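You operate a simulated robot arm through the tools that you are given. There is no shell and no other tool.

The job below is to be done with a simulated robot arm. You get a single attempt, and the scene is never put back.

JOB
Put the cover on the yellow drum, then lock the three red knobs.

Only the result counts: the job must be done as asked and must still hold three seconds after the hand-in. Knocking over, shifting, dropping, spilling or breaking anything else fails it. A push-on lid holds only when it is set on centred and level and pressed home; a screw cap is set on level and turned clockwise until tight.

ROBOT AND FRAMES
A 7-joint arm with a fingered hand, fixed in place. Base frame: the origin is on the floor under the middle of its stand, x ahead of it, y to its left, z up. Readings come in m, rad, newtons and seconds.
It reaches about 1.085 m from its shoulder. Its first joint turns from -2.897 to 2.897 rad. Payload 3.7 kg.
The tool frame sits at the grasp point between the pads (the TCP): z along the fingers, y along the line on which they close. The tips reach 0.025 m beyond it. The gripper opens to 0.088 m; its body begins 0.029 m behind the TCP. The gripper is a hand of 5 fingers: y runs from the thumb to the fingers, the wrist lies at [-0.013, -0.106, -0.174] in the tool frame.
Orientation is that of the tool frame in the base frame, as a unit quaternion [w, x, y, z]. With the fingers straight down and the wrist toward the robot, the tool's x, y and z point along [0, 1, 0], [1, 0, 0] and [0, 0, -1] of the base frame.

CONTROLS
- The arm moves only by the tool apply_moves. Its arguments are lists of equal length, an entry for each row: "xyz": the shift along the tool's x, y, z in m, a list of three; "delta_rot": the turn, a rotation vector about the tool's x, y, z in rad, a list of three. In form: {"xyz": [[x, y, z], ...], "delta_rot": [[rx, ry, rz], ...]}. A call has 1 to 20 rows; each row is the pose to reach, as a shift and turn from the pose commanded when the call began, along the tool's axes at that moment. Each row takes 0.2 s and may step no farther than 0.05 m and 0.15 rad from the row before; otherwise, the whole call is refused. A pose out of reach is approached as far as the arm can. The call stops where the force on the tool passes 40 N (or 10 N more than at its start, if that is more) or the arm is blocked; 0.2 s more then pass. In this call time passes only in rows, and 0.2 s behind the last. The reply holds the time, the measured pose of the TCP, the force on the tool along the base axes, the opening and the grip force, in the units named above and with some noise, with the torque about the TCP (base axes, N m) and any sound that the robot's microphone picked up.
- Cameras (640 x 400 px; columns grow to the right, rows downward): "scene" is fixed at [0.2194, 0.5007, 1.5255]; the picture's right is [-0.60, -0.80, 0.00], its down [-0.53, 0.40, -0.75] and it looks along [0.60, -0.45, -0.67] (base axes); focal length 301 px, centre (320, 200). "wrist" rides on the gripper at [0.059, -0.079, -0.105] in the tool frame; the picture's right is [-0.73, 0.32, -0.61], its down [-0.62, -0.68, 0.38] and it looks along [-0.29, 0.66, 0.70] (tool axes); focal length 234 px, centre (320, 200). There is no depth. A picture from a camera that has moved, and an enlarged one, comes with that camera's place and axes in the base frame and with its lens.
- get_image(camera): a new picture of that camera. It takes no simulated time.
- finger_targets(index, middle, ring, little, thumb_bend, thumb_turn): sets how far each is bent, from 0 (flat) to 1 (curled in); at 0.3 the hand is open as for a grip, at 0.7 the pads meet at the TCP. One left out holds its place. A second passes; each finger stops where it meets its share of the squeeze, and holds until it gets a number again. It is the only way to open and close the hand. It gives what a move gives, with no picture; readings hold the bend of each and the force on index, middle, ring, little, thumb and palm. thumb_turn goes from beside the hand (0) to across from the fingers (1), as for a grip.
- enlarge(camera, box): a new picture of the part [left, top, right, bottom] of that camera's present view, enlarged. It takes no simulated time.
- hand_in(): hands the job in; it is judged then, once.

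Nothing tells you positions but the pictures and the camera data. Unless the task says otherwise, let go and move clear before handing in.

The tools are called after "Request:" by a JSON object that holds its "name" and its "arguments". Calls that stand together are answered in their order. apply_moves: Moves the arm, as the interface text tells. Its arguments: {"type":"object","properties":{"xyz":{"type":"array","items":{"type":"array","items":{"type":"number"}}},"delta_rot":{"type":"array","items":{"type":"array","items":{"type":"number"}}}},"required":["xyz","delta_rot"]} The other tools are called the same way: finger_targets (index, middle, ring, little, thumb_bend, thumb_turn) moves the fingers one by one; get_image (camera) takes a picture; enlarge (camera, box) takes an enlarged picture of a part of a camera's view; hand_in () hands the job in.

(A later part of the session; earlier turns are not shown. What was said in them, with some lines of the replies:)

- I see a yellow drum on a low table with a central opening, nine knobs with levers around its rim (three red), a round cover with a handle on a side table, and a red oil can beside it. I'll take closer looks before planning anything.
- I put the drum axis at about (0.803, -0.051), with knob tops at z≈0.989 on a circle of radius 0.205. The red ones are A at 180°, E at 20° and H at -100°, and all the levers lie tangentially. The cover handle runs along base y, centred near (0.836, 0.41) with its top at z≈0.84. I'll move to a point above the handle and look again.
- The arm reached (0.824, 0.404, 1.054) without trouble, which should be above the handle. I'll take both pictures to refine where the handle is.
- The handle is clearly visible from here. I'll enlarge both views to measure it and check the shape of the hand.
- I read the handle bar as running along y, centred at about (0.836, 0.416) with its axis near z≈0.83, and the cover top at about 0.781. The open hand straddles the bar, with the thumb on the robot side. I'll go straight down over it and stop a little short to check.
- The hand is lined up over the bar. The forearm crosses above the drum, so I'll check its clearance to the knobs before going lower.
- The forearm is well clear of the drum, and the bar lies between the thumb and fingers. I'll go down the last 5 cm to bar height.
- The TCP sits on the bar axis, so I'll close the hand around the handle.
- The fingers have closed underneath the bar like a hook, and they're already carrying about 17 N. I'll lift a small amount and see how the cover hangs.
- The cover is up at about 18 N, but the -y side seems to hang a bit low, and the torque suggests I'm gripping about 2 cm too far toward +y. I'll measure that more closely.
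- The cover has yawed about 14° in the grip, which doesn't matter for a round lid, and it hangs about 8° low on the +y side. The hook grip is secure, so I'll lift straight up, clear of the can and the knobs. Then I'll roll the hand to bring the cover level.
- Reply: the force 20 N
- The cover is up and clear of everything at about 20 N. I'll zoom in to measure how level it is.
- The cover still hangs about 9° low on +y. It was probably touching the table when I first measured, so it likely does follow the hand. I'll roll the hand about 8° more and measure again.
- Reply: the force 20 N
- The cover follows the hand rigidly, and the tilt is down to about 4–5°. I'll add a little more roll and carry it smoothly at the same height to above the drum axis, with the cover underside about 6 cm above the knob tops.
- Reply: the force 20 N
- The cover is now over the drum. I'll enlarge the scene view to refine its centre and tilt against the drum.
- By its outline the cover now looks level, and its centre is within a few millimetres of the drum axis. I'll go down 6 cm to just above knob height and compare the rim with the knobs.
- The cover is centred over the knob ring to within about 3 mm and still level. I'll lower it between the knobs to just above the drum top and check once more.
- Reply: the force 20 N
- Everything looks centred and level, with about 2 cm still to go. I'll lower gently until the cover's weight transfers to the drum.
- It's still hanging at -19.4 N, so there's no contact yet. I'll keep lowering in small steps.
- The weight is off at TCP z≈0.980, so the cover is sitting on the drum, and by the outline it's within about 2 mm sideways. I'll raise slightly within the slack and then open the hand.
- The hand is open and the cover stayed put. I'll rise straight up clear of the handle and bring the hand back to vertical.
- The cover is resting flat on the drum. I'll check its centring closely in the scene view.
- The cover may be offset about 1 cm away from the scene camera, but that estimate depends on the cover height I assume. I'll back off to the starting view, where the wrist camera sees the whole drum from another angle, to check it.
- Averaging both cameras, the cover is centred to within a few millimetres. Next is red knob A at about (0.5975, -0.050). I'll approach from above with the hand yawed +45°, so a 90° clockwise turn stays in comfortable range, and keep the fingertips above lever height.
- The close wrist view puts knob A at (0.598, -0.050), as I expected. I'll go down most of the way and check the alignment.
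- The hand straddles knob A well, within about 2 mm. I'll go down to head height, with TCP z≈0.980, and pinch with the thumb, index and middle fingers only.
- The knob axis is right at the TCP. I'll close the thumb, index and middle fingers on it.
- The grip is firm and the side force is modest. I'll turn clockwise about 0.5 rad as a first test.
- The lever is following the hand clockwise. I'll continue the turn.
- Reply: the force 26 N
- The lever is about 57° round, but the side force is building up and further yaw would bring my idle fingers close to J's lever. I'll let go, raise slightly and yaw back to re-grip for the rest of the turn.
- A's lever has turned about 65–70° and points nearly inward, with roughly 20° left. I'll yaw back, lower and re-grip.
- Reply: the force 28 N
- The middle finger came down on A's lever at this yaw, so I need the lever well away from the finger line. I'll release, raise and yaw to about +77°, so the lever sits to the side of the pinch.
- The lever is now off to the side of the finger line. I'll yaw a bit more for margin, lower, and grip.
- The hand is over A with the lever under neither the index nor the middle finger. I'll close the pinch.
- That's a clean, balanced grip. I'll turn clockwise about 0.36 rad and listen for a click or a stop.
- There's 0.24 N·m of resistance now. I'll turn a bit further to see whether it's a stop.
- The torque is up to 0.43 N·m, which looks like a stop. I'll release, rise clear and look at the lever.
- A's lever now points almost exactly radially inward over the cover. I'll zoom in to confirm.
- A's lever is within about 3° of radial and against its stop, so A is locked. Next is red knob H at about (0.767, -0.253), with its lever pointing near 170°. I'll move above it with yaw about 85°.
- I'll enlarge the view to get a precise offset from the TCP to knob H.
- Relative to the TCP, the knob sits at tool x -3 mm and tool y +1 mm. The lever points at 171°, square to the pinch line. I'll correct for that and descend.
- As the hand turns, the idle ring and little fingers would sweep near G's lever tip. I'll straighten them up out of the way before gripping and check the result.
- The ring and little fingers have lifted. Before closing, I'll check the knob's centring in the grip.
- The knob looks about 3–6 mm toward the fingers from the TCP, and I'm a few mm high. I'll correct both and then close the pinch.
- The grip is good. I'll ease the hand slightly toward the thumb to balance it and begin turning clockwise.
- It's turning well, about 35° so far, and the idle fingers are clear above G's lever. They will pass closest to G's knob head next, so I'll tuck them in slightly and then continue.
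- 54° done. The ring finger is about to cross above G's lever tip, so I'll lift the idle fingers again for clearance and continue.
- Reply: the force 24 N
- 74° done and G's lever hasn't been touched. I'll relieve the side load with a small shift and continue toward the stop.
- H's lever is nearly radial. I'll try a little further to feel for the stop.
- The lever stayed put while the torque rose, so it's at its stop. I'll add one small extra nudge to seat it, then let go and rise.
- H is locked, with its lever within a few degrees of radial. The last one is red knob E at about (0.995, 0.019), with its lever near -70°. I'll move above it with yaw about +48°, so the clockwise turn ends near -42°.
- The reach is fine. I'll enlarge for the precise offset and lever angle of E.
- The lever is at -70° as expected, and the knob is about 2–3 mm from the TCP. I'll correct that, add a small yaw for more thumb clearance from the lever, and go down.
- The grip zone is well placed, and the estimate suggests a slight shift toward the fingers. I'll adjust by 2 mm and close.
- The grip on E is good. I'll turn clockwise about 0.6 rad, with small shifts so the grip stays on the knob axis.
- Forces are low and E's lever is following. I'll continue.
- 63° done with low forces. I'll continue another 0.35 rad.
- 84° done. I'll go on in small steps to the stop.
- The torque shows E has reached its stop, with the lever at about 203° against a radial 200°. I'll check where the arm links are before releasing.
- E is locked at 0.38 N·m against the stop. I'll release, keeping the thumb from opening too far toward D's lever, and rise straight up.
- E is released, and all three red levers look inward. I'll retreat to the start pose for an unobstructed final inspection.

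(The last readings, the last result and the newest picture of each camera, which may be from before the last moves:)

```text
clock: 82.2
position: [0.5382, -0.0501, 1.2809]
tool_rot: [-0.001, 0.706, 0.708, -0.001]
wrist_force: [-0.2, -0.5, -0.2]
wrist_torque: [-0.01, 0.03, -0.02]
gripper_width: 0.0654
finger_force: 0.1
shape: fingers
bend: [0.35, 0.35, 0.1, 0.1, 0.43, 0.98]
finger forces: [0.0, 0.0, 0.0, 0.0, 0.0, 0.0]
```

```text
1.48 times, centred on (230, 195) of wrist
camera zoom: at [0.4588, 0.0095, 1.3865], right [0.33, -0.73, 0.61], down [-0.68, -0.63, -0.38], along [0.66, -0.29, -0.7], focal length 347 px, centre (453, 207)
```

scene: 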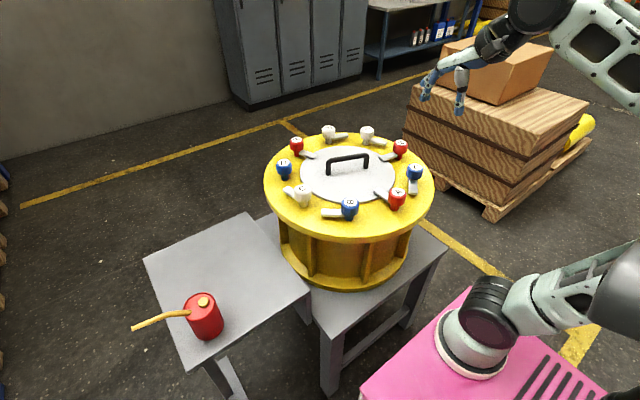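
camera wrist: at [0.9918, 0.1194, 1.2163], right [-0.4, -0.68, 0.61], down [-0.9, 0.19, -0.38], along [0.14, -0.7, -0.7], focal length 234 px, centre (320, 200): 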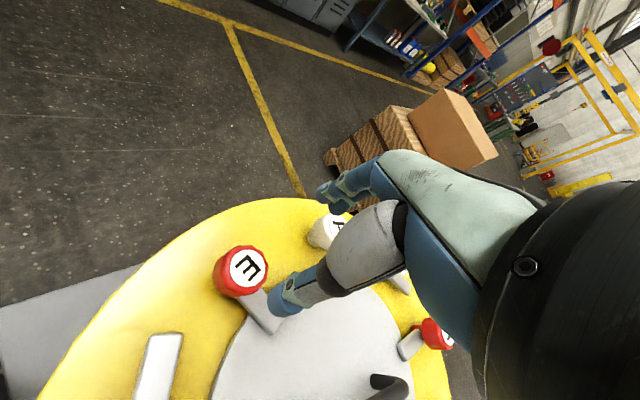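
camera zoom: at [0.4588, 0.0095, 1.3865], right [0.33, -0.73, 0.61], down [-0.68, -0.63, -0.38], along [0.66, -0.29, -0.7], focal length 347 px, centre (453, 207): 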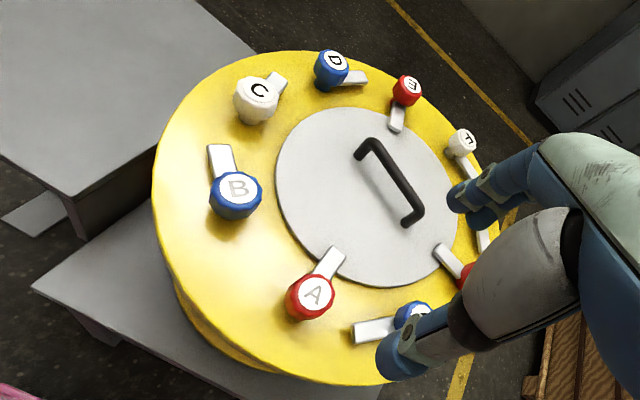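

All three red levers (A, E, H) point radially inward over the cover's rim and are at their stops. The blue and white knobs and the oil can look as they did at the start. The cover lies flat and centred, and the hand is clear, so I'll hand in.

Request:
{"name": "hand_in", "arguments": {}}

```text
The job is handed in.
```

The cover is on the yellow drum and the three red knobs (A, E and H) are locked. I've handed the job in, but no verdict came back.

- **Cover:** it lies flat on the drum, centred to within a few millimetres by my camera estimates.
- **Red knobs:** I turned each one clockwise until it met a stop. In the last pictures their levers point inward over the cover's rim, within a few degrees of the drum centre. The microphone reported no click, so I judged each lock by the rise in torque and the lever angle.
- **Everything else:** the blue and white knobs and the oil can look the same as at the start. On knob A, one finger pressed down on its own lever during a re-grip. I released and gripped again, and saw no sign of harm.

The hand is open and back at the start pose, clear of the drum.
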